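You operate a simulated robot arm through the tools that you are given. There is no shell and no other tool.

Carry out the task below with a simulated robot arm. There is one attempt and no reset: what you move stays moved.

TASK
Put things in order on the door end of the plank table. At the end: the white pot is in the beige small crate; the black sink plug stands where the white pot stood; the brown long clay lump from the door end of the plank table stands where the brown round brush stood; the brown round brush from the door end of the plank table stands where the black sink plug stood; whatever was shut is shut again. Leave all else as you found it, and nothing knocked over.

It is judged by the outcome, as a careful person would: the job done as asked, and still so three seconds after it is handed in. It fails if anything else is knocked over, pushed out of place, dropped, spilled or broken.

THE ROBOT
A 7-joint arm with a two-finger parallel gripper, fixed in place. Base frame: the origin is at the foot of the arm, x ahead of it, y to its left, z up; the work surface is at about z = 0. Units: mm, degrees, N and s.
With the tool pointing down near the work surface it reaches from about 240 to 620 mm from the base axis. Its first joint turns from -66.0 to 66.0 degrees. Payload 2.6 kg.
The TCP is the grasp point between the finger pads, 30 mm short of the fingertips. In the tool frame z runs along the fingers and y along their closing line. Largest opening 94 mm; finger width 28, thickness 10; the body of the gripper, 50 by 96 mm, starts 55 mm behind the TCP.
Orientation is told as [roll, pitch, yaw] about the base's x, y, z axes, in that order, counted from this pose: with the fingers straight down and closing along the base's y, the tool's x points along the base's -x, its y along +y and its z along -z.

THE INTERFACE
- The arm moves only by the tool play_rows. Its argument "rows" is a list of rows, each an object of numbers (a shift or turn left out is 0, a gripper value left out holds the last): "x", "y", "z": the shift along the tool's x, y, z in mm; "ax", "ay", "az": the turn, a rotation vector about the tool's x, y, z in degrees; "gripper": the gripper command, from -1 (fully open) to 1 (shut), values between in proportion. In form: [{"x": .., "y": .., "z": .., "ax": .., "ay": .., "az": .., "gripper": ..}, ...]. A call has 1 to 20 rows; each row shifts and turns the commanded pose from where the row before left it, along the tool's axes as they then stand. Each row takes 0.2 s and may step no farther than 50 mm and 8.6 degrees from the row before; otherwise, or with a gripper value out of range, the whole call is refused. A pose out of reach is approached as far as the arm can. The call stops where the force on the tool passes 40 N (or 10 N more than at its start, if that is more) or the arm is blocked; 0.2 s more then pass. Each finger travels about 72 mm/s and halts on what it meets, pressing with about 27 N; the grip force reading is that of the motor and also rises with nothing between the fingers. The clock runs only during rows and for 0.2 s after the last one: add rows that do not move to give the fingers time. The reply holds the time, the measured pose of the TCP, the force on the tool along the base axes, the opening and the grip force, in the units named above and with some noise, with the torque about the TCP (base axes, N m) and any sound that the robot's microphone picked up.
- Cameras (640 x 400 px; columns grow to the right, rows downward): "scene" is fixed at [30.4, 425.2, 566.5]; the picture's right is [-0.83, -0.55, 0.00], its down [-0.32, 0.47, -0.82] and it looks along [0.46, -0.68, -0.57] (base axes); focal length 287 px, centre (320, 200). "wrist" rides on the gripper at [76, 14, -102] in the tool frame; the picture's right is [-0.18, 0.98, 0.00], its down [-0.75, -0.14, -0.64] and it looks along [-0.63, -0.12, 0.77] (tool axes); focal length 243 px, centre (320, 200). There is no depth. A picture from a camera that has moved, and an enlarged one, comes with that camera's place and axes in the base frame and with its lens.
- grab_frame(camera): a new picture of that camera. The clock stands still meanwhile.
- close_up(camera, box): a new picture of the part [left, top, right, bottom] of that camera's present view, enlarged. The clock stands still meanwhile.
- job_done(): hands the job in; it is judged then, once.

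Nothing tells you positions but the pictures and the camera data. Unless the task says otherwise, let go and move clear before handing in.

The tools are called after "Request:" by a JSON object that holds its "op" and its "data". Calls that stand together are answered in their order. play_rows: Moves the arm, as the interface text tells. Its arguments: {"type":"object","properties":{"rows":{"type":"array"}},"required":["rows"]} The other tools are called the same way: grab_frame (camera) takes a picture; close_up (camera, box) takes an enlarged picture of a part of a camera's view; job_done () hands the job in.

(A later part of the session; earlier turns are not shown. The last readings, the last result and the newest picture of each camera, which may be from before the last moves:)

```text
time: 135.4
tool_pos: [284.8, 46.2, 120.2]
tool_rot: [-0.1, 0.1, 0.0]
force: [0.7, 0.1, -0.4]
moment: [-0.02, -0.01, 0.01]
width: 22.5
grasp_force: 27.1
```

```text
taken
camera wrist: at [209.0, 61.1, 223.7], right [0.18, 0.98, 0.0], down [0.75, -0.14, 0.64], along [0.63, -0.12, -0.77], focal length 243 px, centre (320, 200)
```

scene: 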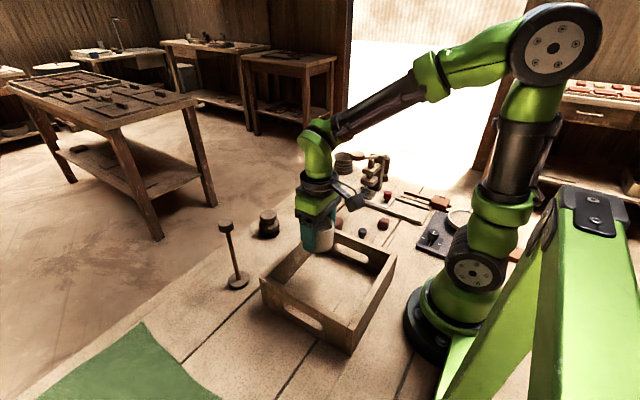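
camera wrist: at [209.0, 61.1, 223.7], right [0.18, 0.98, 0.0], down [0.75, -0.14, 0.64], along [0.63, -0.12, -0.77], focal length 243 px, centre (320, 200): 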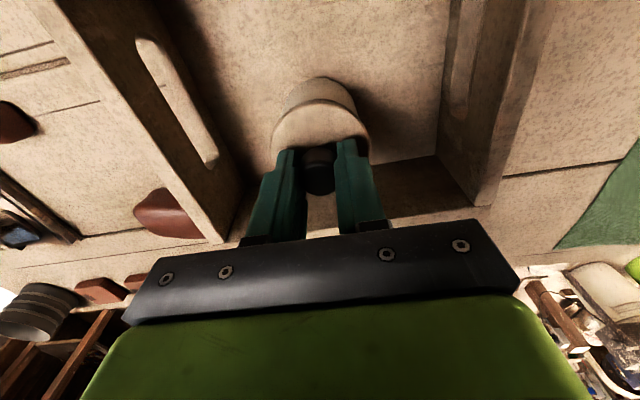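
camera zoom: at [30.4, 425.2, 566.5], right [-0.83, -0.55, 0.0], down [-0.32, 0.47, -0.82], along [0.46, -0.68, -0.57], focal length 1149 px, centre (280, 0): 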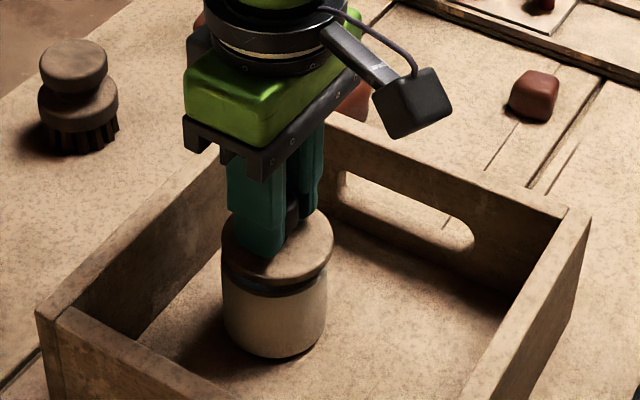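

Request:
{"op": "play_rows", "data": {"rows": [{"z": 5}, {"z": 4}, {"z": 3}, {"z": 1}, {}]}}

Request:
{"op": "play_rows", "data": {"rows": [{"z": 1}, {"z": 1}, {"z": 1}, {}]}}

Request:
{"op": "close_up", "data": {"camera": "scene", "box": [280, 200, 380, 300]}}

```text
time: 136.6
tool_pos: [285.7, 48.0, 107.9]
tool_rot: [0.0, -0.1, 0.0]
force: [0.3, -0.2, 0.0]
moment: [-0.01, 0.01, -0.02]
width: 22.6
grasp_force: 27.4
```

```text
time: 137.3
tool_pos: [286.1, 45.6, 107.0]
tool_rot: [0.0, -0.3, -0.2]
force: [-2.7, -1.8, 5.9]
moment: [-0.15, 0.06, 0.03]
width: 22.2
grasp_force: 27.2
heard: snap
stopped in row 3: the force on the tool passed its limit at 45 N (the readings are from after the stop); the commanded pose is now the measured one
```

```text
4.00 times, centred on (330, 250) of scene
camera zoom: at [30.4, 425.2, 566.5], right [-0.83, -0.55, 0.0], down [-0.32, 0.47, -0.82], along [0.46, -0.68, -0.57], focal length 1149 px, centre (280, 0)
```

zoom: 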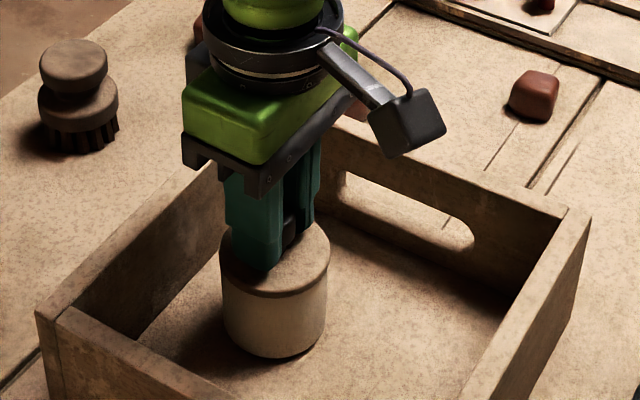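

The lid snapped shut on the pot in the crate. I'll open the fingers gently and rise.

Request:
{"op": "play_rows", "data": {"rows": [{"gripper": 0.3}, {"gripper": 0.1}, {"gripper": -0.05}, {}, {"z": -10}, {"z": -30}, {"z": -40}, {"z": -40}, {"z": -40}, {"z": -40}]}}

Request:
{"op": "close_up", "data": {"camera": "scene", "box": [280, 200, 380, 300]}}

Request:
{"op": "grab_frame", "data": {"camera": "wrist"}}

```text
time: 139.5
tool_pos: [285.5, 44.3, 307.7]
tool_rot: [0.0, -0.3, -0.3]
force: [1.1, 0.2, 0.7]
moment: [0.0, -0.01, 0.02]
width: 49.3
grasp_force: 0.1
```

```text
4.00 times, centred on (330, 250) of scene
camera zoom: at [30.4, 425.2, 566.5], right [-0.83, -0.55, 0.0], down [-0.32, 0.47, -0.82], along [0.46, -0.68, -0.57], focal length 1149 px, centre (280, 0)
```

zoom: 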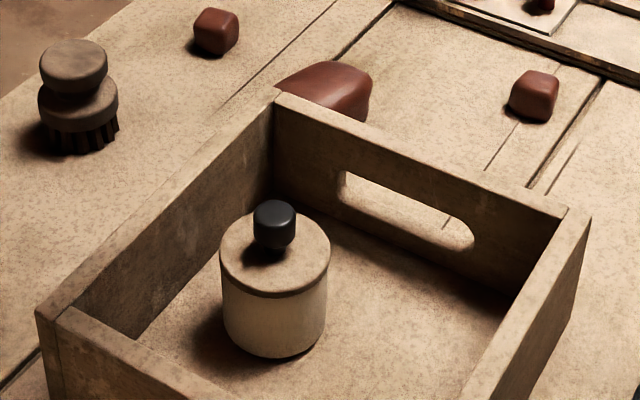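

```text
taken
camera wrist: at [210.3, 59.1, 411.1], right [0.19, 0.98, 0.0], down [0.75, -0.14, 0.64], along [0.63, -0.12, -0.76], focal length 243 px, centre (320, 200)
```

wrist: 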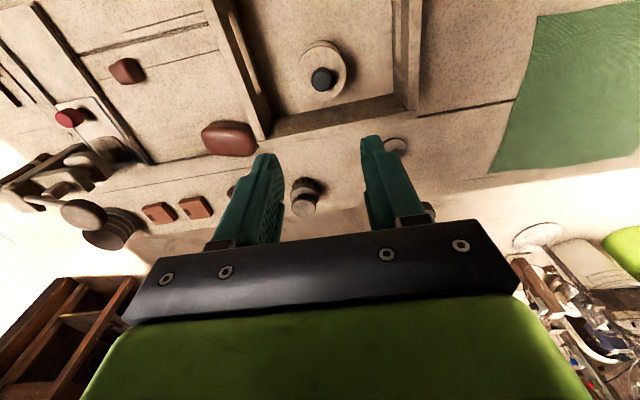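

The pot is in the crate, shut. Next is the plug: I'll move high above it, correct the slight tilt, and measure it.

Request:
{"op": "play_rows", "data": {"rows": [{"ay": 0.3, "az": -0.3}, {"x": -30, "y": 20}, {"x": -30, "y": 20}, {"x": -30, "y": 20}, {"x": -30, "y": 20}, {"x": -30, "y": 20}, {"gripper": -0.6}, {}]}}

Request:
{"op": "grab_frame", "data": {"camera": "wrist"}}

```text
time: 141.3
tool_pos: [435.7, 145.9, 308.0]
tool_rot: [-0.1, 0.1, 0.2]
force: [-0.2, -0.7, -0.4]
moment: [0.01, 0.0, 0.0]
width: 75.3
grasp_force: 0.0
```

```text
taken
camera wrist: at [360.6, 160.3, 411.9], right [0.18, 0.98, 0.0], down [0.76, -0.14, 0.64], along [0.63, -0.12, -0.77], focal length 243 px, centre (320, 200)
```

wrist: 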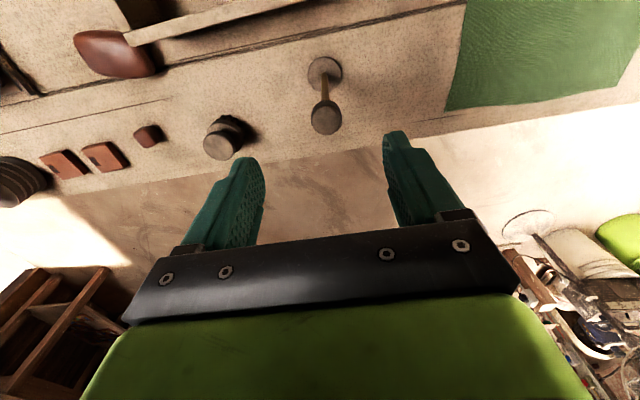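

Request:
{"op": "close_up", "data": {"camera": "wrist", "box": [280, 45, 370, 145]}}

Request:
{"op": "close_up", "data": {"camera": "wrist", "box": [190, 100, 270, 170]}}

```text
4.00 times, centred on (325, 95) of wrist
camera zoom: at [360.6, 160.3, 411.9], right [0.18, 0.98, 0.0], down [0.76, -0.14, 0.64], along [0.63, -0.12, -0.77], focal length 970 px, centre (300, 620)
```

zoom: 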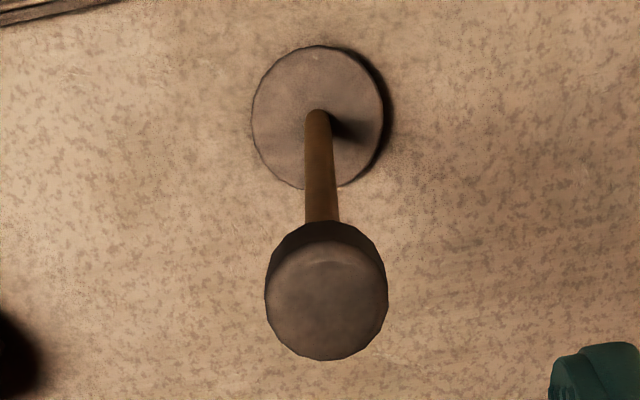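

```text
5.71 times, centred on (230, 135) of wrist
camera zoom: at [360.6, 160.3, 411.9], right [0.18, 0.98, 0.0], down [0.76, -0.14, 0.64], along [0.63, -0.12, -0.77], focal length 1386 px, centre (834, 571)
```

zoom: 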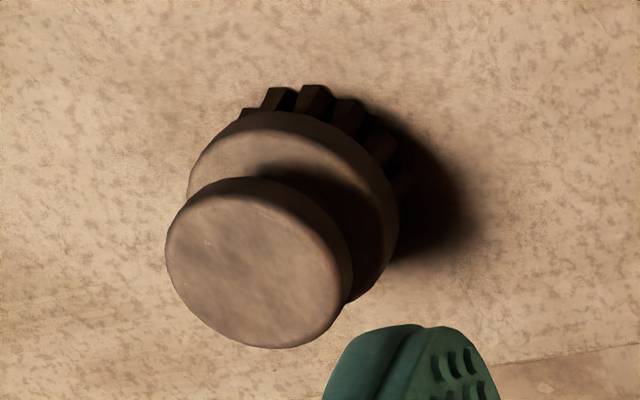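

Request:
{"op": "close_up", "data": {"camera": "scene", "box": [395, 175, 455, 215]}}

```text
10.00 times, centred on (425, 195) of scene
camera zoom: at [30.5, 425.2, 566.5], right [-0.83, -0.55, 0.0], down [-0.32, 0.47, -0.82], along [0.46, -0.68, -0.57], focal length 2872 px, centre (-730, 250)
```

zoom: 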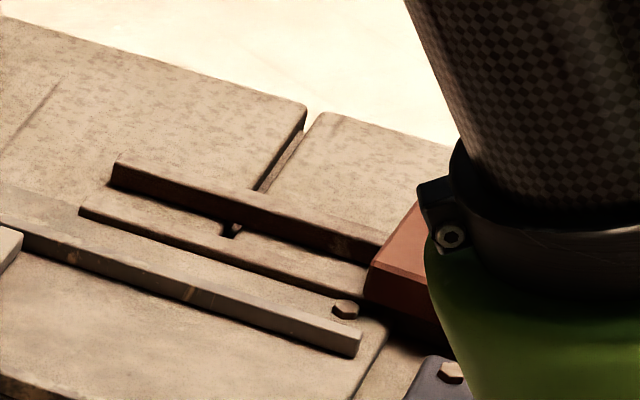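

The plug stands at about (450, 150), knob top near z = 190. I'll line up over the knob and descend with open fingers.

Request:
{"op": "play_rows", "data": {"rows": [{"x": -14.5, "y": 3.5}, {"z": 30}, {"z": 30}, {}]}}

Request:
{"op": "grab_frame", "data": {"camera": "wrist"}}

Request:
{"op": "close_up", "data": {"camera": "scene", "box": [180, 140, 300, 300]}}

```text
time: 142.3
tool_pos: [449.6, 149.0, 247.0]
tool_rot: [0.1, 0.1, 0.2]
force: [0.6, 0.0, 0.4]
moment: [-0.01, -0.01, -0.01]
width: 75.0
grasp_force: 0.2
```

```text
taken
camera wrist: at [374.5, 163.1, 350.6], right [0.18, 0.98, 0.0], down [0.76, -0.14, 0.64], along [0.63, -0.12, -0.77], focal length 243 px, centre (320, 200)
```

wrist: 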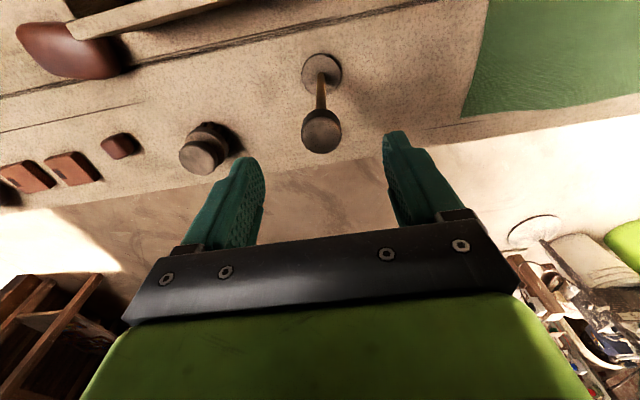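

```text
2.50 times, centred on (240, 220) of scene
camera zoom: at [30.4, 425.2, 566.5], right [-0.83, -0.55, 0.0], down [-0.32, 0.47, -0.82], along [0.46, -0.68, -0.57], focal length 718 px, centre (520, 150)
```

zoom: 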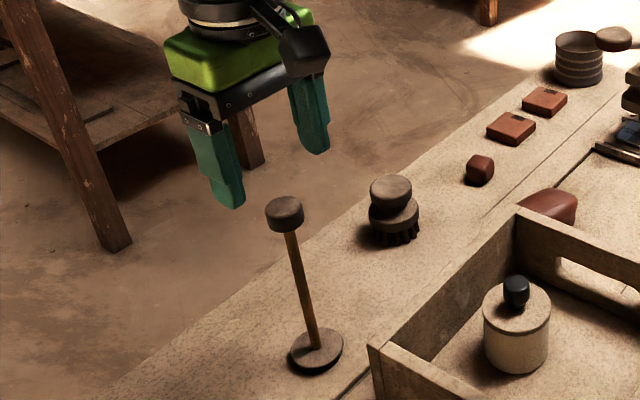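

Request:
{"op": "play_rows", "data": {"rows": [{"x": 1.5, "y": 1.3, "z": 20}, {"z": 20}, {"z": 12}, {"z": 9}, {}]}}

Request:
{"op": "grab_frame", "data": {"camera": "wrist"}}

Request:
{"op": "close_up", "data": {"camera": "scene", "box": [180, 170, 300, 300]}}

```text
time: 143.5
tool_pos: [449.7, 150.2, 185.6]
tool_rot: [0.1, 0.1, 0.0]
force: [-0.6, 0.5, 0.5]
moment: [0.01, -0.01, -0.04]
width: 75.1
grasp_force: 0.1
```

```text
taken
camera wrist: at [374.1, 165.1, 290.1], right [0.18, 0.98, 0.0], down [0.76, -0.14, 0.64], along [0.63, -0.12, -0.77], focal length 243 px, centre (320, 200)
```

wrist: 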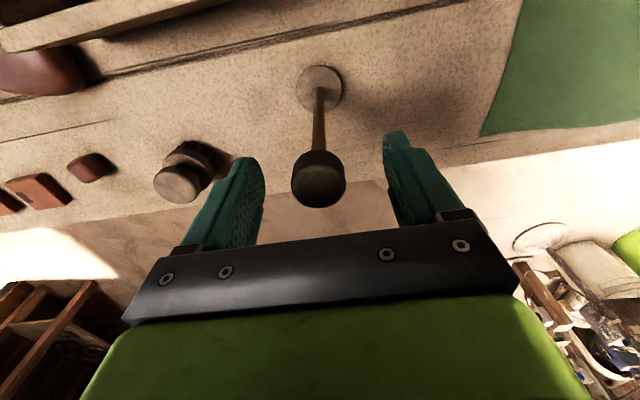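

```text
3.08 times, centred on (240, 235) of scene
camera zoom: at [30.4, 425.2, 566.5], right [-0.83, -0.55, 0.0], down [-0.32, 0.47, -0.82], along [0.46, -0.68, -0.57], focal length 884 px, centre (566, 92)
```

zoom: 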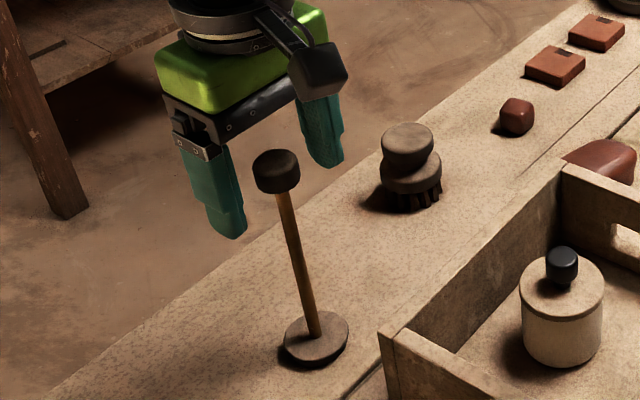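

Request:
{"op": "play_rows", "data": {"rows": [{"gripper": -0.2}, {"gripper": 0.1}, {"gripper": 0.22}, {}]}}

Request:
{"op": "close_up", "data": {"camera": "wrist", "box": [260, 120, 380, 240]}}

```text
time: 144.5
tool_pos: [449.4, 152.2, 186.1]
tool_rot: [0.0, 0.1, 0.1]
force: [-0.2, -0.4, 0.4]
moment: [-0.04, 0.01, 0.02]
width: 36.7
grasp_force: 0.1
```

```text
3.33 times, centred on (320, 180) of wrist
camera zoom: at [374.2, 165.0, 290.3], right [0.18, 0.98, 0.0], down [0.76, -0.14, 0.64], along [0.63, -0.12, -0.77], focal length 809 px, centre (320, 267)
```

zoom: 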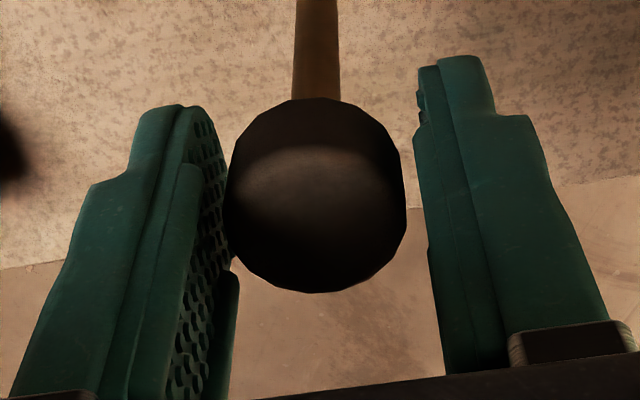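

Request:
{"op": "play_rows", "data": {"rows": [{"gripper": 0.3}, {"gripper": 0.36}, {"gripper": 0.42}, {"gripper": 1}, {"gripper": 1}, {}]}}

Request:
{"op": "close_up", "data": {"camera": "scene", "box": [180, 170, 300, 300]}}

```text
time: 145.9
tool_pos: [450.0, 151.1, 186.2]
tool_rot: [0.0, 0.0, 0.2]
force: [-0.4, -0.5, 0.0]
moment: [-0.05, 0.01, -0.03]
width: 28.7
grasp_force: 27.4
```

```text
3.08 times, centred on (240, 235) of scene
camera zoom: at [30.4, 425.2, 566.5], right [-0.83, -0.55, 0.0], down [-0.32, 0.47, -0.82], along [0.46, -0.68, -0.57], focal length 884 px, centre (566, 92)
```

zoom: 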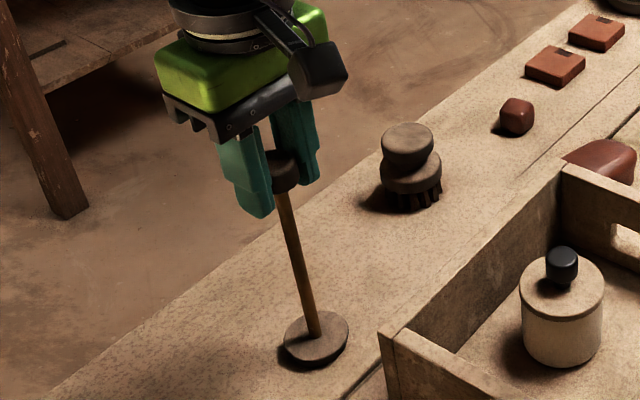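

The knob is gripped at 28.7 mm and the plug stayed upright. I'll lift it a little and check.

Request:
{"op": "play_rows", "data": {"rows": [{"z": -2}, {"z": -4}, {"z": -8}, {"z": -10}, {}]}}

Request:
{"op": "close_up", "data": {"camera": "scene", "box": [180, 150, 300, 300]}}

Request:
{"op": "grab_frame", "data": {"camera": "wrist"}}

```text
time: 147.1
tool_pos: [448.6, 151.3, 211.2]
tool_rot: [0.0, 0.1, 0.1]
force: [-0.2, 0.5, -1.3]
moment: [-0.01, 0.0, -0.04]
width: 28.9
grasp_force: 26.8
```

```text
2.67 times, centred on (240, 225) of scene
camera zoom: at [30.5, 425.2, 566.5], right [-0.83, -0.55, 0.0], down [-0.32, 0.47, -0.82], along [0.46, -0.68, -0.57], focal length 766 px, centre (533, 133)
```

zoom: 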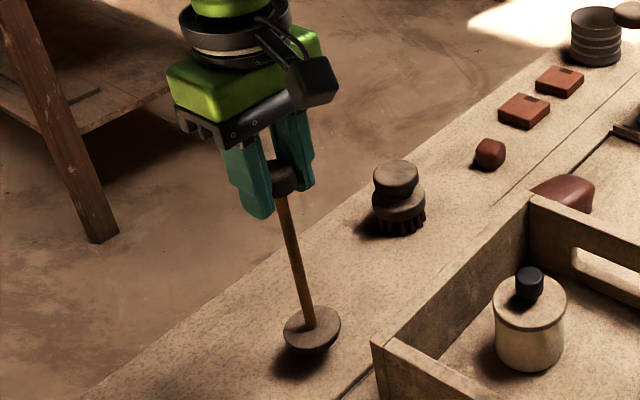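

```text
taken
camera wrist: at [373.2, 165.7, 314.6], right [0.18, 0.98, 0.0], down [0.75, -0.14, 0.64], along [0.63, -0.12, -0.77], focal length 243 px, centre (320, 200)
```

wrist: 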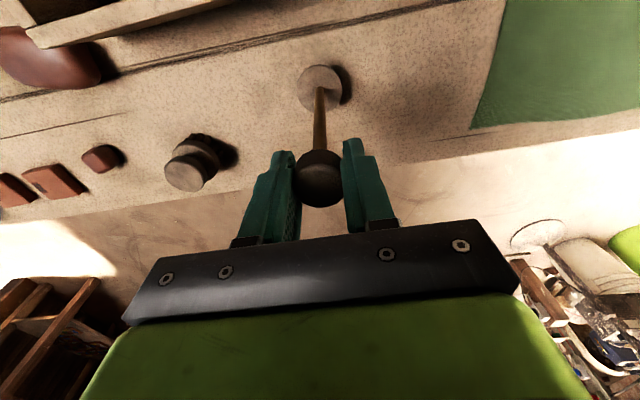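

The base is tapered underneath like a real sink plug, which confirms it. I need to see how wide its foot is before standing it on the rack bars.

Request:
{"op": "close_up", "data": {"camera": "scene", "box": [222, 255, 258, 291]}}

```text
11.11 times, centred on (240, 273) of scene
camera zoom: at [30.5, 425.2, 566.5], right [-0.83, -0.55, 0.0], down [-0.32, 0.47, -0.82], along [0.46, -0.68, -0.57], focal length 3192 px, centre (1209, -611)
```

zoom: 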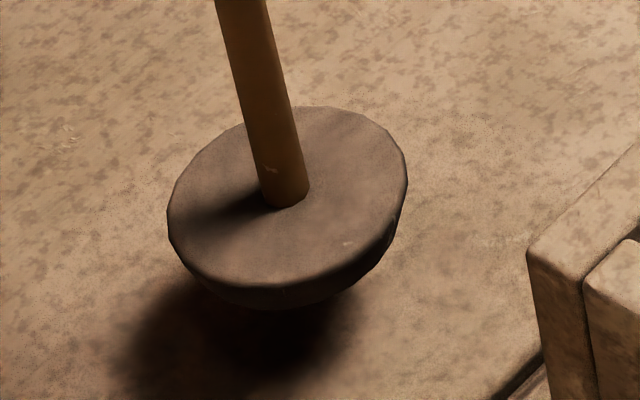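

The foot is roughly 36 mm wide, so I want an exact look at the rack bars. I'll raise the plug high and carry it to a spot where the camera can see the rack.

Request:
{"op": "play_rows", "data": {"rows": [{"z": -10}, {"z": -20}, {"z": -25}, {"z": -25}, {"z": -25}, {"z": -10}, {}]}}

Request:
{"op": "play_rows", "data": {"rows": [{"x": 4, "y": -10}, {"x": 8, "y": -20}, {"x": 11.5, "y": -29}, {"x": 11.5, "y": -29}, {"x": 11.5, "y": -29}, {"x": 11.5, "y": -29}, {"x": 11.5, "y": -29}, {"x": 11.5, "y": -29}, {"x": 11.5, "y": -29}, {"x": 11.5, "y": -29}, {"x": 11.5, "y": -29}, {"x": 11.5, "y": -29}, {"x": 11.5, "y": -29}, {"x": 11.5, "y": -29}, {"x": 11.5, "y": -29}, {"x": 11.5, "y": -29}, {"x": 11.5, "y": -29}, {"x": 11.5, "y": -29}, {"x": 8, "y": -20}, {"x": 4, "y": -10}]}}

Request:
{"op": "grab_frame", "data": {"camera": "wrist"}}

Request:
{"op": "grab_frame", "data": {"camera": "scene"}}

```text
time: 148.7
tool_pos: [448.6, 152.0, 325.9]
tool_rot: [0.1, 0.1, 0.1]
force: [0.0, 0.5, -1.5]
moment: [-0.03, 0.0, -0.01]
width: 28.9
grasp_force: 27.3
```

```text
time: 152.9
tool_pos: [244.1, -372.4, 324.6]
tool_rot: [0.0, 0.1, 0.1]
force: [-1.2, -0.2, -1.3]
moment: [0.02, 0.01, 0.03]
width: 28.8
grasp_force: 26.9
```

```text
taken
camera wrist: at [167.8, -358.6, 429.9], right [0.18, 0.98, 0.0], down [0.75, -0.14, 0.64], along [0.63, -0.12, -0.77], focal length 243 px, centre (320, 200)
```

wrist: 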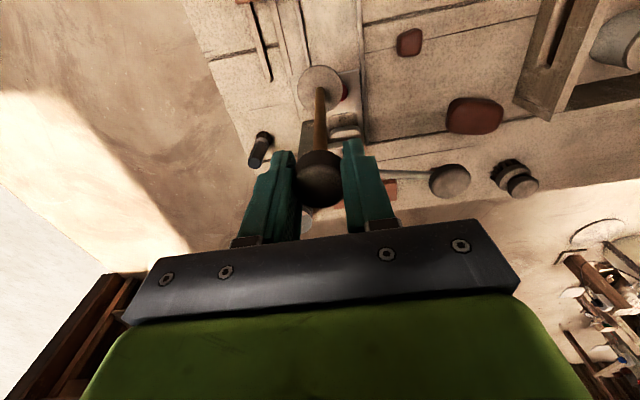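

```text
taken
```

scene: 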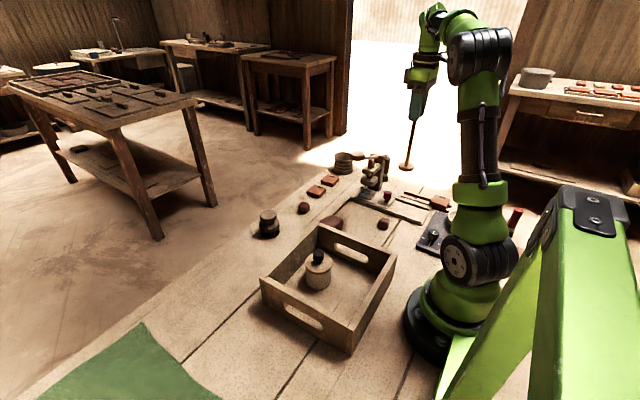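

Request:
{"op": "close_up", "data": {"camera": "wrist", "box": [200, 0, 340, 100]}}

Request:
{"op": "close_up", "data": {"camera": "scene", "box": [380, 90, 460, 215]}}

```text
4.00 times, centred on (270, 50) of wrist
camera zoom: at [167.8, -358.6, 429.9], right [0.18, 0.98, 0.0], down [0.75, -0.14, 0.64], along [0.63, -0.12, -0.77], focal length 970 px, centre (520, 800)
```

zoom: 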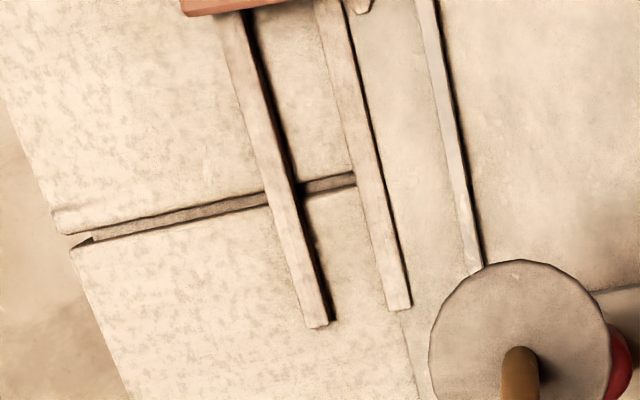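

```text
3.20 times, centred on (420, 152) of scene
camera zoom: at [30.5, 425.2, 566.5], right [-0.83, -0.55, 0.0], down [-0.32, 0.47, -0.82], along [0.46, -0.68, -0.57], focal length 919 px, centre (0, 352)
```

zoom: 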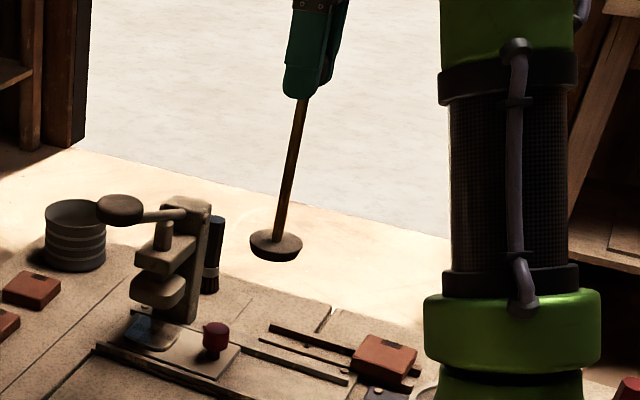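

Request:
{"op": "close_up", "data": {"camera": "scene", "box": [390, 150, 425, 178]}}

```text
14.29 times, centred on (408, 164) of scene
camera zoom: at [30.5, 425.2, 566.5], right [-0.83, -0.55, 0.0], down [-0.32, 0.47, -0.82], along [0.46, -0.68, -0.57], focal length 4103 px, centre (-930, 714)
```

zoom: 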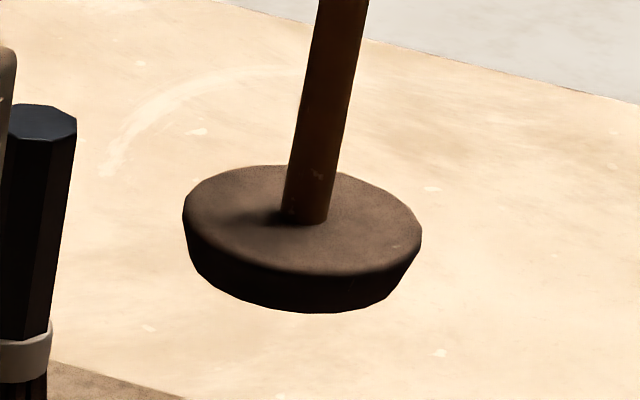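

The rack bars centre at y ≈ -440, matching the pot's old place, and the plug's foot (~44 mm) spans both. I'll move over that place and lower.

Request:
{"op": "play_rows", "data": {"rows": [{"x": 7, "y": -17}, {"x": 7, "y": -17}, {"x": 7, "y": -17}, {"x": 6, "y": -16.5}, {}, {"z": 25}, {"z": 25}, {"z": 25}, {"z": 20}, {}]}}

Request:
{"op": "close_up", "data": {"camera": "scene", "box": [380, 120, 450, 210]}}

Request:
{"op": "grab_frame", "data": {"camera": "wrist"}}

```text
time: 155.1
tool_pos: [215.3, -440.3, 230.8]
tool_rot: [0.1, 0.0, 0.2]
force: [1.8, 0.6, -2.4]
moment: [0.0, 0.0, 0.02]
width: 28.7
grasp_force: 26.7
```

```text
4.44 times, centred on (415, 165) of scene
camera zoom: at [30.4, 425.2, 566.5], right [-0.83, -0.55, 0.0], down [-0.32, 0.47, -0.82], along [0.46, -0.68, -0.57], focal length 1277 px, centre (-102, 356)
```

zoom: 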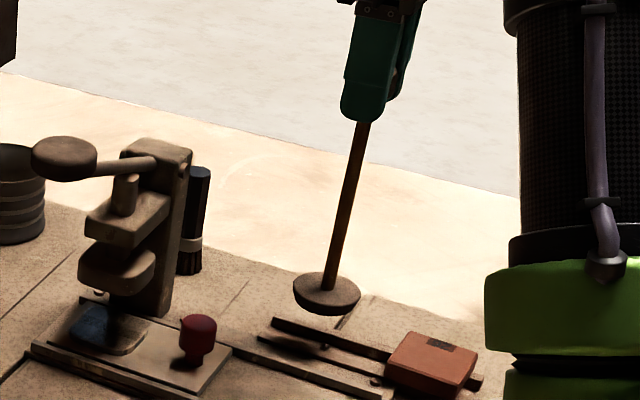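

```text
taken
camera wrist: at [139.6, -426.1, 334.4], right [0.18, 0.98, 0.0], down [0.76, -0.14, 0.64], along [0.63, -0.12, -0.77], focal length 243 px, centre (320, 200)
```

wrist: 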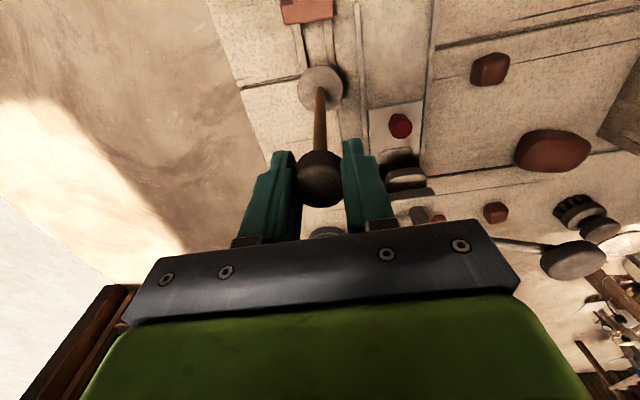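

Request:
{"op": "play_rows", "data": {"rows": [{"x": -2, "z": 10}, {"z": 10}, {"z": 6}, {}]}}

Request:
{"op": "close_up", "data": {"camera": "scene", "box": [395, 165, 445, 215]}}

Request:
{"op": "close_up", "data": {"camera": "wrist", "box": [260, 30, 380, 130]}}

```text
time: 156.1
tool_pos: [217.7, -439.5, 204.3]
tool_rot: [0.0, 0.1, 0.2]
force: [0.0, 0.1, -2.6]
moment: [0.0, 0.0, 0.01]
width: 28.7
grasp_force: 27.0
```

```text
8.00 times, centred on (420, 190) of scene
camera zoom: at [30.4, 425.2, 566.6], right [-0.83, -0.55, 0.0], down [-0.32, 0.47, -0.82], along [0.46, -0.68, -0.57], focal length 2298 px, centre (-480, 280)
```

zoom: 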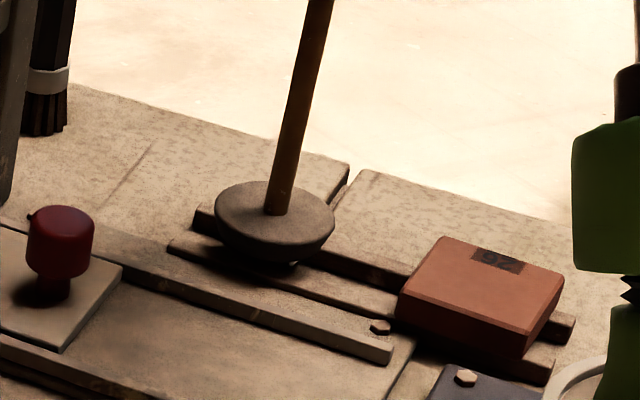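

```text
4.00 times, centred on (320, 80) of wrist
camera zoom: at [141.9, -425.5, 307.6], right [0.18, 0.98, 0.0], down [0.76, -0.14, 0.64], along [0.63, -0.12, -0.77], focal length 970 px, centre (320, 680)
```

zoom: 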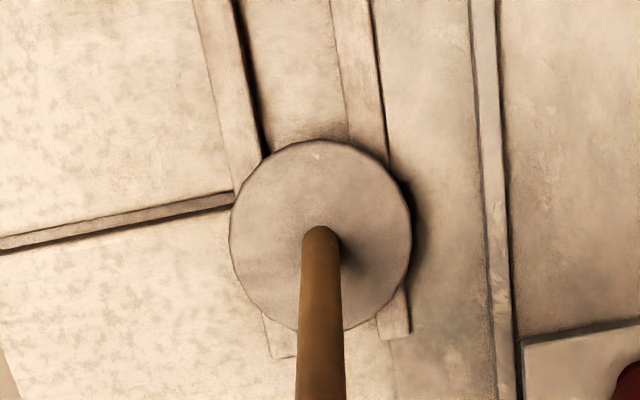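

Request:
{"op": "play_rows", "data": {"rows": [{"z": 2}, {"z": 2}, {"z": 1.5}, {}]}}

Request:
{"op": "play_rows", "data": {"rows": [{"z": 1}, {"z": 1}, {}]}}

```text
time: 157.1
tool_pos: [218.1, -440.1, 199.2]
tool_rot: [0.0, 0.0, 0.1]
force: [0.2, -0.9, -0.5]
moment: [-0.03, -0.02, 0.02]
width: 28.4
grasp_force: 27.5
```

```text
time: 157.9
tool_pos: [217.3, -440.3, 196.6]
tool_rot: [-0.1, 0.0, 0.2]
force: [-0.8, 0.2, -1.3]
moment: [0.01, 0.0, 0.02]
width: 28.8
grasp_force: 26.7
```

Request:
{"op": "play_rows", "data": {"rows": [{"z": 0.7}, {"z": 0.7}, {}]}}

Request:
{"op": "close_up", "data": {"camera": "scene", "box": [395, 165, 445, 215]}}

```text
time: 158.7
tool_pos: [217.3, -440.8, 196.9]
tool_rot: [-0.1, 0.0, 0.1]
force: [-1.4, 1.0, 9.3]
moment: [0.23, 0.16, -0.04]
width: 28.8
grasp_force: 27.2
```

```text
8.00 times, centred on (420, 190) of scene
camera zoom: at [30.4, 425.2, 566.5], right [-0.83, -0.55, 0.0], down [-0.32, 0.47, -0.82], along [0.46, -0.68, -0.57], focal length 2298 px, centre (-480, 280)
```

zoom: 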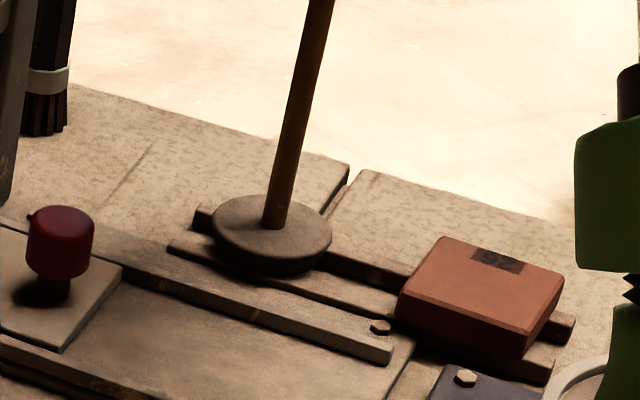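

The plug is standing on both bars. I'll open the fingers gradually and check that it stays upright.

Request:
{"op": "play_rows", "data": {"rows": [{"z": -0.4}, {"gripper": 0.36}, {"gripper": 0.3}, {"gripper": 0.22}, {"gripper": 0.1}, {}]}}

Request:
{"op": "close_up", "data": {"camera": "scene", "box": [385, 120, 445, 215]}}

Request:
{"op": "close_up", "data": {"camera": "wrist", "box": [250, 30, 390, 240]}}

```text
time: 160.1
tool_pos: [217.4, -439.5, 196.4]
tool_rot: [-0.1, 0.1, 0.1]
force: [-0.2, 1.1, -0.2]
moment: [0.0, -0.01, 0.01]
width: 42.2
grasp_force: 0.0
```

```text
4.21 times, centred on (415, 168) of scene
camera zoom: at [30.4, 425.2, 566.5], right [-0.83, -0.55, 0.0], down [-0.32, 0.47, -0.82], along [0.46, -0.68, -0.57], focal length 1209 px, centre (-80, 337)
```

zoom: 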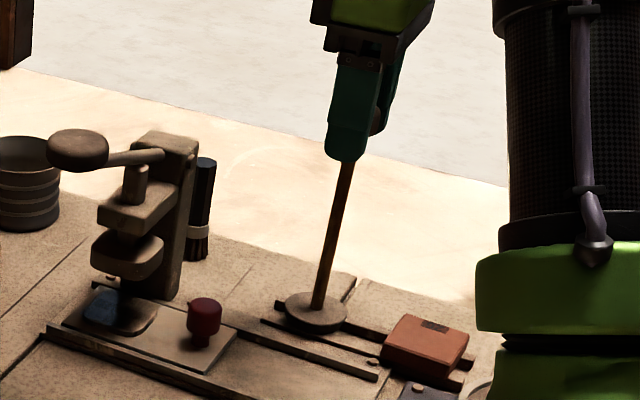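

```text
1.90 times, centred on (320, 135) of wrist
camera zoom: at [141.5, -425.8, 300.2], right [0.18, 0.98, 0.0], down [0.76, -0.14, 0.64], along [0.63, -0.12, -0.77], focal length 462 px, centre (320, 324)
```

zoom: 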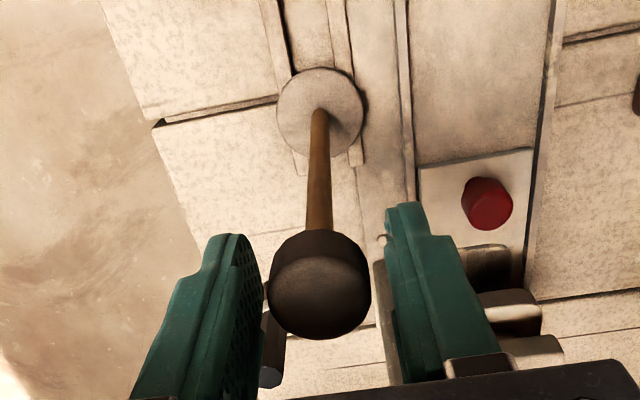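

It stands on its own. I'll open wider and rise straight up, clear of the knob.

Request:
{"op": "play_rows", "data": {"rows": [{"gripper": -0.2}, {"gripper": -0.5}, {}, {"z": -15}, {"z": -25}, {"z": -25}, {"z": -20}, {}]}}

Request:
{"op": "close_up", "data": {"camera": "scene", "box": [385, 120, 445, 215]}}

```text
time: 161.9
tool_pos: [215.9, -438.9, 280.0]
tool_rot: [0.0, 0.1, 0.1]
force: [0.8, -0.4, -0.4]
moment: [0.03, 0.0, -0.01]
width: 70.7
grasp_force: 0.1
```

```text
4.21 times, centred on (415, 168) of scene
camera zoom: at [30.4, 425.2, 566.5], right [-0.83, -0.55, 0.0], down [-0.32, 0.47, -0.82], along [0.46, -0.68, -0.57], focal length 1209 px, centre (-80, 337)
```

zoom: 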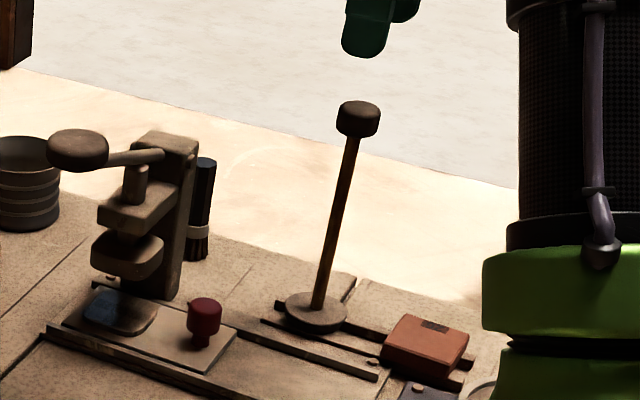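

The plug stands on the rack where the pot was. Now I'll go to the brush, high over everything.

Request:
{"op": "play_rows", "data": {"rows": [{"z": -20}, {"z": -15}, {"x": -10, "y": 15}, {"x": -22, "y": 34}, {"x": -22, "y": 34}, {"x": -22, "y": 34}, {"x": -22, "y": 34}, {"x": -22, "y": 34}, {"x": -22, "y": 34}, {"x": -22, "y": 34}, {"x": -22, "y": 34}, {"x": -22, "y": 34}, {"x": -22, "y": 34}, {"x": -22, "y": 34}, {"x": -10, "y": 18}, {"z": 30}, {"z": 30}, {}]}}

Request:
{"op": "grab_frame", "data": {"camera": "wrist"}}

Request:
{"op": "close_up", "data": {"camera": "wrist", "box": [260, 60, 400, 180]}}

```text
time: 165.7
tool_pos: [478.6, -33.5, 255.7]
tool_rot: [0.0, 0.1, 0.0]
force: [-0.5, 0.0, -0.5]
moment: [0.01, 0.03, 0.03]
width: 70.6
grasp_force: 0.0
```

```text
taken
camera wrist: at [403.4, -18.3, 359.7], right [0.18, 0.98, 0.0], down [0.75, -0.14, 0.64], along [0.63, -0.12, -0.77], focal length 243 px, centre (320, 200)
```

wrist: 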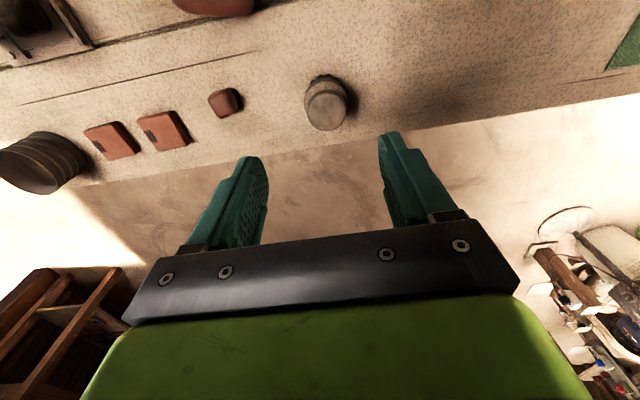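

```text
3.33 times, centred on (330, 120) of wrist
camera zoom: at [403.4, -18.3, 359.7], right [0.18, 0.98, 0.0], down [0.75, -0.14, 0.64], along [0.63, -0.12, -0.77], focal length 809 px, centre (287, 467)
```

zoom: 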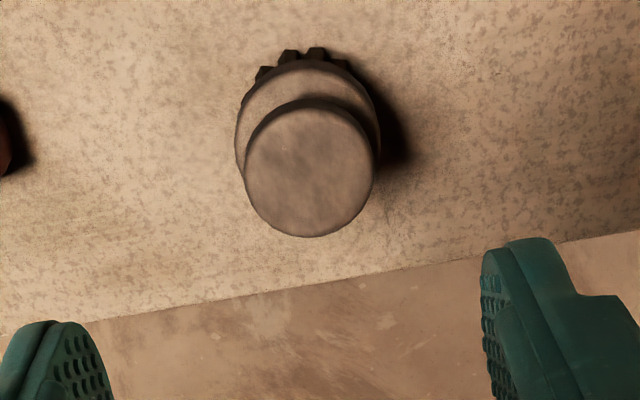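

The brush's top disc is at about (511, -30.5), top near z = 63. I'll descend around it.

Request:
{"op": "play_rows", "data": {"rows": [{"x": -20, "y": 2}, {"x": -11.5, "y": 1}, {"z": 40}, {"z": 40}, {"z": 40}, {}]}}

Request:
{"op": "grab_frame", "data": {"camera": "wrist"}}

Request:
{"op": "close_up", "data": {"camera": "scene", "box": [220, 160, 330, 260]}}

```text
time: 167.1
tool_pos: [508.7, -31.8, 135.6]
tool_rot: [0.0, 0.2, 0.1]
force: [-0.1, 0.1, 0.3]
moment: [0.0, 0.01, 0.01]
width: 70.4
grasp_force: 0.0
```

```text
taken
camera wrist: at [433.3, -18.0, 238.8], right [0.18, 0.98, 0.0], down [0.75, -0.14, 0.64], along [0.63, -0.12, -0.77], focal length 243 px, centre (320, 200)
```

wrist: 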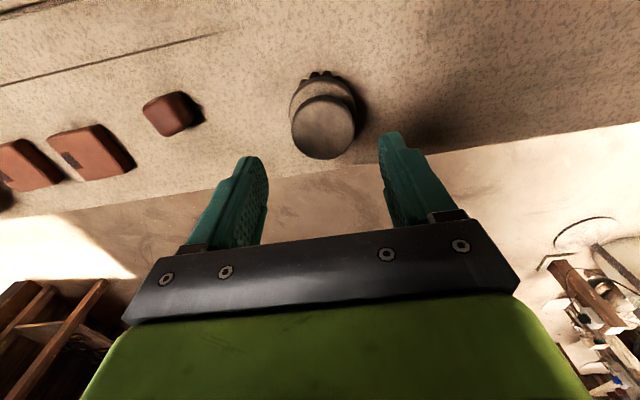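

```text
4.00 times, centred on (275, 210) of scene
camera zoom: at [30.4, 425.2, 566.5], right [-0.83, -0.55, 0.0], down [-0.32, 0.47, -0.82], along [0.46, -0.68, -0.57], focal length 1149 px, centre (500, 160)
```

zoom: 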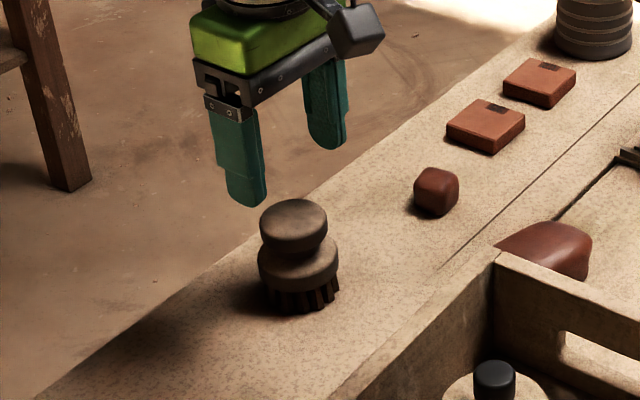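

Request:
{"op": "play_rows", "data": {"rows": [{"y": 1.8, "z": 25}, {"z": 20}, {"z": 12}, {"z": 8}, {}]}}

Request:
{"op": "grab_frame", "data": {"camera": "wrist"}}

Request:
{"op": "close_up", "data": {"camera": "scene", "box": [235, 175, 315, 255]}}

```text
time: 168.3
tool_pos: [510.4, -29.1, 70.4]
tool_rot: [0.0, 0.1, 0.2]
force: [1.1, 0.7, 0.1]
moment: [-0.01, 0.0, 0.02]
width: 70.5
grasp_force: 0.1
```

```text
taken
camera wrist: at [434.1, -13.9, 174.2], right [0.18, 0.98, 0.0], down [0.76, -0.14, 0.64], along [0.63, -0.12, -0.77], focal length 243 px, centre (320, 200)
```

wrist: 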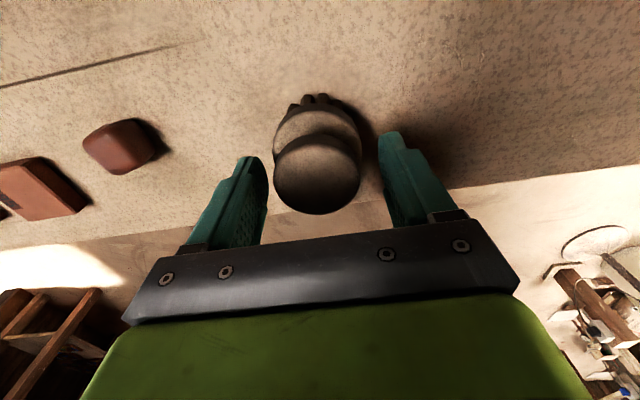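

```text
5.00 times, centred on (275, 215) of scene
camera zoom: at [30.4, 425.2, 566.5], right [-0.83, -0.55, 0.0], down [-0.32, 0.47, -0.82], along [0.46, -0.68, -0.57], focal length 1436 px, centre (545, 125)
```

zoom: 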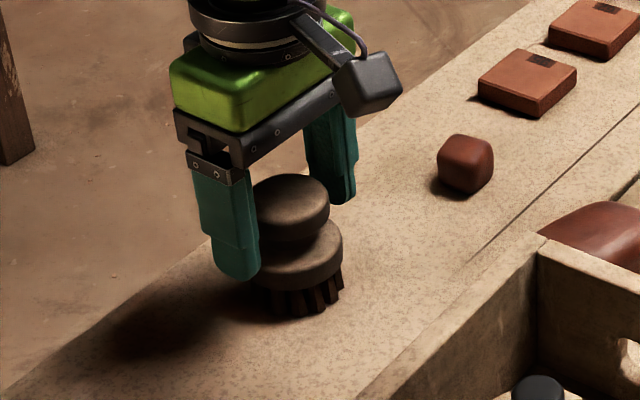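

Request:
{"op": "play_rows", "data": {"rows": [{"gripper": -0.3}, {"gripper": -0.12}, {"gripper": -0.05}, {"gripper": 0.05}, {"gripper": 1}, {"gripper": 1}, {}]}}

Request:
{"op": "play_rows", "data": {"rows": [{"z": -2}, {"z": -4}, {"z": -8}, {"z": -10}, {}]}}

Request:
{"op": "close_up", "data": {"camera": "scene", "box": [235, 175, 315, 255]}}

```text
time: 169.9
tool_pos: [509.4, -28.4, 70.3]
tool_rot: [0.0, 0.1, 0.2]
force: [0.6, 0.0, -0.4]
moment: [-0.01, 0.04, -0.03]
width: 46.5
grasp_force: 26.6
```

```text
time: 171.1
tool_pos: [509.9, -27.0, 94.7]
tool_rot: [0.0, 0.3, 0.2]
force: [-0.3, -0.6, -1.1]
moment: [0.03, -0.01, 0.02]
width: 46.4
grasp_force: 27.6
```

```text
5.00 times, centred on (275, 215) of scene
camera zoom: at [30.5, 425.2, 566.5], right [-0.83, -0.55, 0.0], down [-0.32, 0.47, -0.82], along [0.46, -0.68, -0.57], focal length 1436 px, centre (545, 125)
```

zoom: 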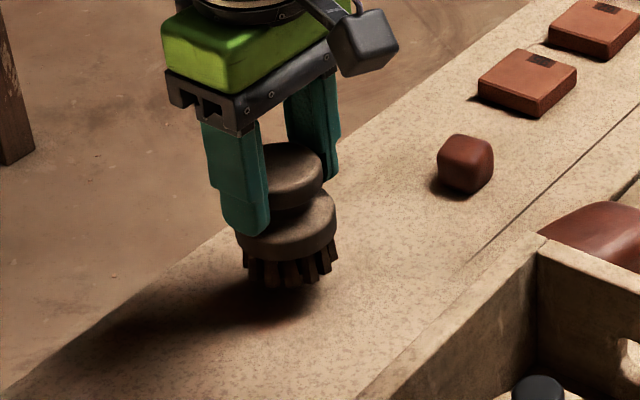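

The brush is held. I'll carry it to where the plug stood, (449, 151), and set it down.

Request:
{"op": "play_rows", "data": {"rows": [{"z": -20}, {"z": -30}, {"x": 5, "y": 15}, {"x": 10, "y": 30}, {"x": 11, "y": 32}, {"x": 11, "y": 32}, {"x": 11, "y": 32}, {"x": 8, "y": 24}, {"x": 4, "y": 12.5}, {}]}}

Request:
{"op": "play_rows", "data": {"rows": [{"z": 20}, {"z": 20}, {"z": 15}, {"z": 10}, {}]}}

Request:
{"op": "grab_frame", "data": {"camera": "wrist"}}

Request:
{"op": "close_up", "data": {"camera": "scene", "box": [190, 190, 310, 310]}}

```text
time: 173.3
tool_pos: [447.5, 149.5, 144.5]
tool_rot: [0.1, 0.1, 0.1]
force: [0.1, 0.4, -0.1]
moment: [0.0, 0.03, 0.01]
width: 46.2
grasp_force: 26.6
```

```text
time: 174.5
tool_pos: [447.6, 150.9, 78.8]
tool_rot: [0.1, 0.1, 0.2]
force: [-0.1, 1.5, -1.1]
moment: [-0.01, -0.01, 0.01]
width: 46.3
grasp_force: 27.3
```

```text
taken
camera wrist: at [372.7, 163.6, 182.4], right [0.18, 0.98, 0.0], down [0.76, -0.14, 0.64], along [0.63, -0.12, -0.77], focal length 243 px, centre (320, 200)
```

wrist: 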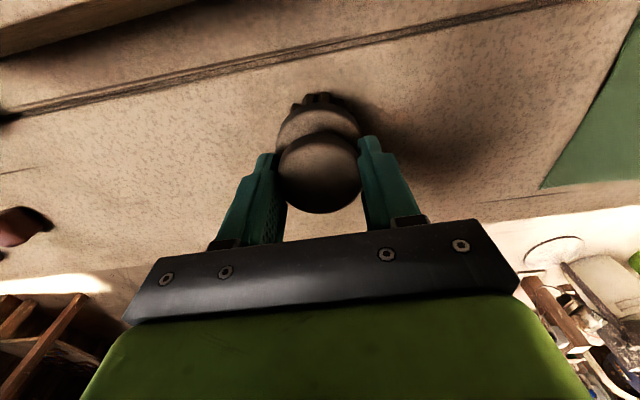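

```text
3.33 times, centred on (250, 250) of scene
camera zoom: at [30.5, 425.2, 566.5], right [-0.83, -0.55, 0.0], down [-0.32, 0.47, -0.82], along [0.46, -0.68, -0.57], focal length 957 px, centre (553, 33)
```

zoom: 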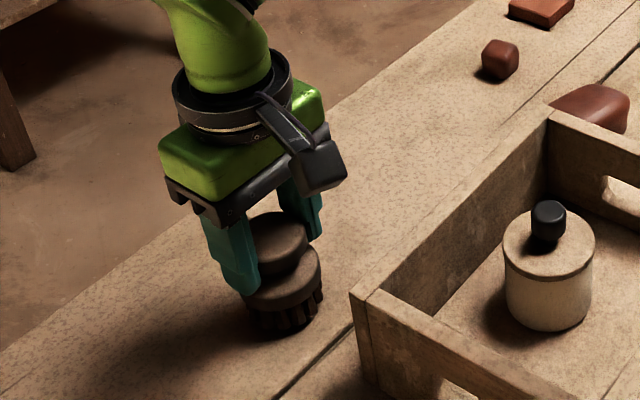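

Request:
{"op": "play_rows", "data": {"rows": [{"x": -1.5, "z": 3}, {"z": 3}, {"z": 1.5}, {}]}}

Request:
{"op": "play_rows", "data": {"rows": [{"z": 0.8}, {"z": 0.8}, {}]}}

```text
time: 175.5
tool_pos: [448.9, 149.6, 71.4]
tool_rot: [-0.1, 0.2, 0.1]
force: [0.0, 0.3, -0.7]
moment: [-0.01, 0.01, -0.01]
width: 46.2
grasp_force: 27.4
```

```text
time: 176.3
tool_pos: [449.7, 149.3, 70.6]
tool_rot: [0.0, 0.1, 0.2]
force: [-4.1, -1.4, 11.2]
moment: [-0.07, 0.31, -0.01]
width: 46.6
grasp_force: 27.3
```

Contact with the table. I'll release the brush gently and rise.

Request:
{"op": "play_rows", "data": {"rows": [{"z": -0.4}, {"gripper": -0.03}, {"gripper": -0.12}, {"gripper": -0.3}, {"gripper": -0.5}, {}, {"z": -15}, {"z": -30}, {"z": -40}, {"z": -40}]}}

Request:
{"op": "close_up", "data": {"camera": "scene", "box": [190, 190, 310, 310]}}

Request:
{"op": "grab_frame", "data": {"camera": "wrist"}}

```text
time: 178.5
tool_pos: [450.5, 150.7, 195.3]
tool_rot: [0.0, 0.2, 0.2]
force: [-0.1, 0.7, -0.3]
moment: [0.02, 0.01, 0.04]
width: 70.6
grasp_force: 0.0
```

```text
3.33 times, centred on (250, 250) of scene
camera zoom: at [30.4, 425.2, 566.5], right [-0.83, -0.55, 0.0], down [-0.32, 0.47, -0.82], along [0.46, -0.68, -0.57], focal length 957 px, centre (553, 33)
```

zoom: 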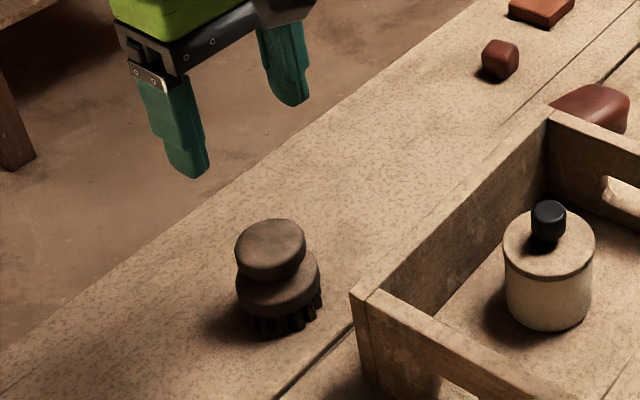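

```text
taken
camera wrist: at [374.1, 164.0, 299.0], right [0.18, 0.98, 0.0], down [0.76, -0.14, 0.64], along [0.63, -0.12, -0.77], focal length 243 px, centre (320, 200)
```

wrist: 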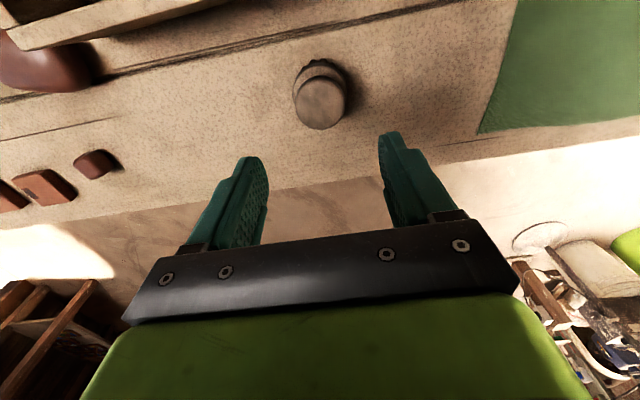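

The brush stands in the plug's old place. Now the long clay lump: I'll go above it and measure its shape and direction.

Request:
{"op": "play_rows", "data": {"rows": [{"z": -30, "gripper": -1}, {"z": -25}, {"x": 12, "y": -34}, {"x": 12, "y": -34}, {"x": 12, "y": -34}, {"x": 12, "y": -34}, {"x": 12, "y": -34}, {"x": 12, "y": -34}, {"x": 12, "y": -34}, {"x": 10, "y": -34}, {}]}}

Request:
{"op": "grab_frame", "data": {"camera": "wrist"}}

Request:
{"op": "close_up", "data": {"camera": "wrist", "box": [240, 40, 400, 160]}}

```text
time: 180.9
tool_pos: [357.9, -123.0, 252.3]
tool_rot: [0.0, 0.2, 0.2]
force: [0.3, 0.1, 0.5]
moment: [-0.02, -0.03, -0.02]
width: 93.5
grasp_force: 0.1
```

```text
taken
camera wrist: at [281.7, -108.7, 355.6], right [0.18, 0.98, 0.0], down [0.76, -0.14, 0.64], along [0.63, -0.12, -0.77], focal length 243 px, centre (320, 200)
```

wrist: 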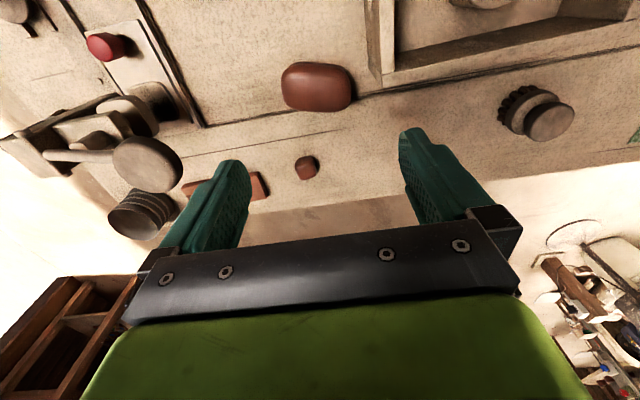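

```text
3.33 times, centred on (320, 100) of wrist
camera zoom: at [281.7, -108.7, 355.6], right [0.18, 0.98, 0.0], down [0.76, -0.14, 0.64], along [0.63, -0.12, -0.77], focal length 809 px, centre (320, 533)
```

zoom: 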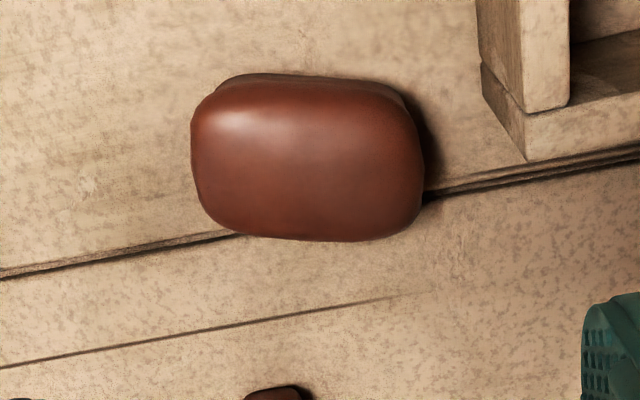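

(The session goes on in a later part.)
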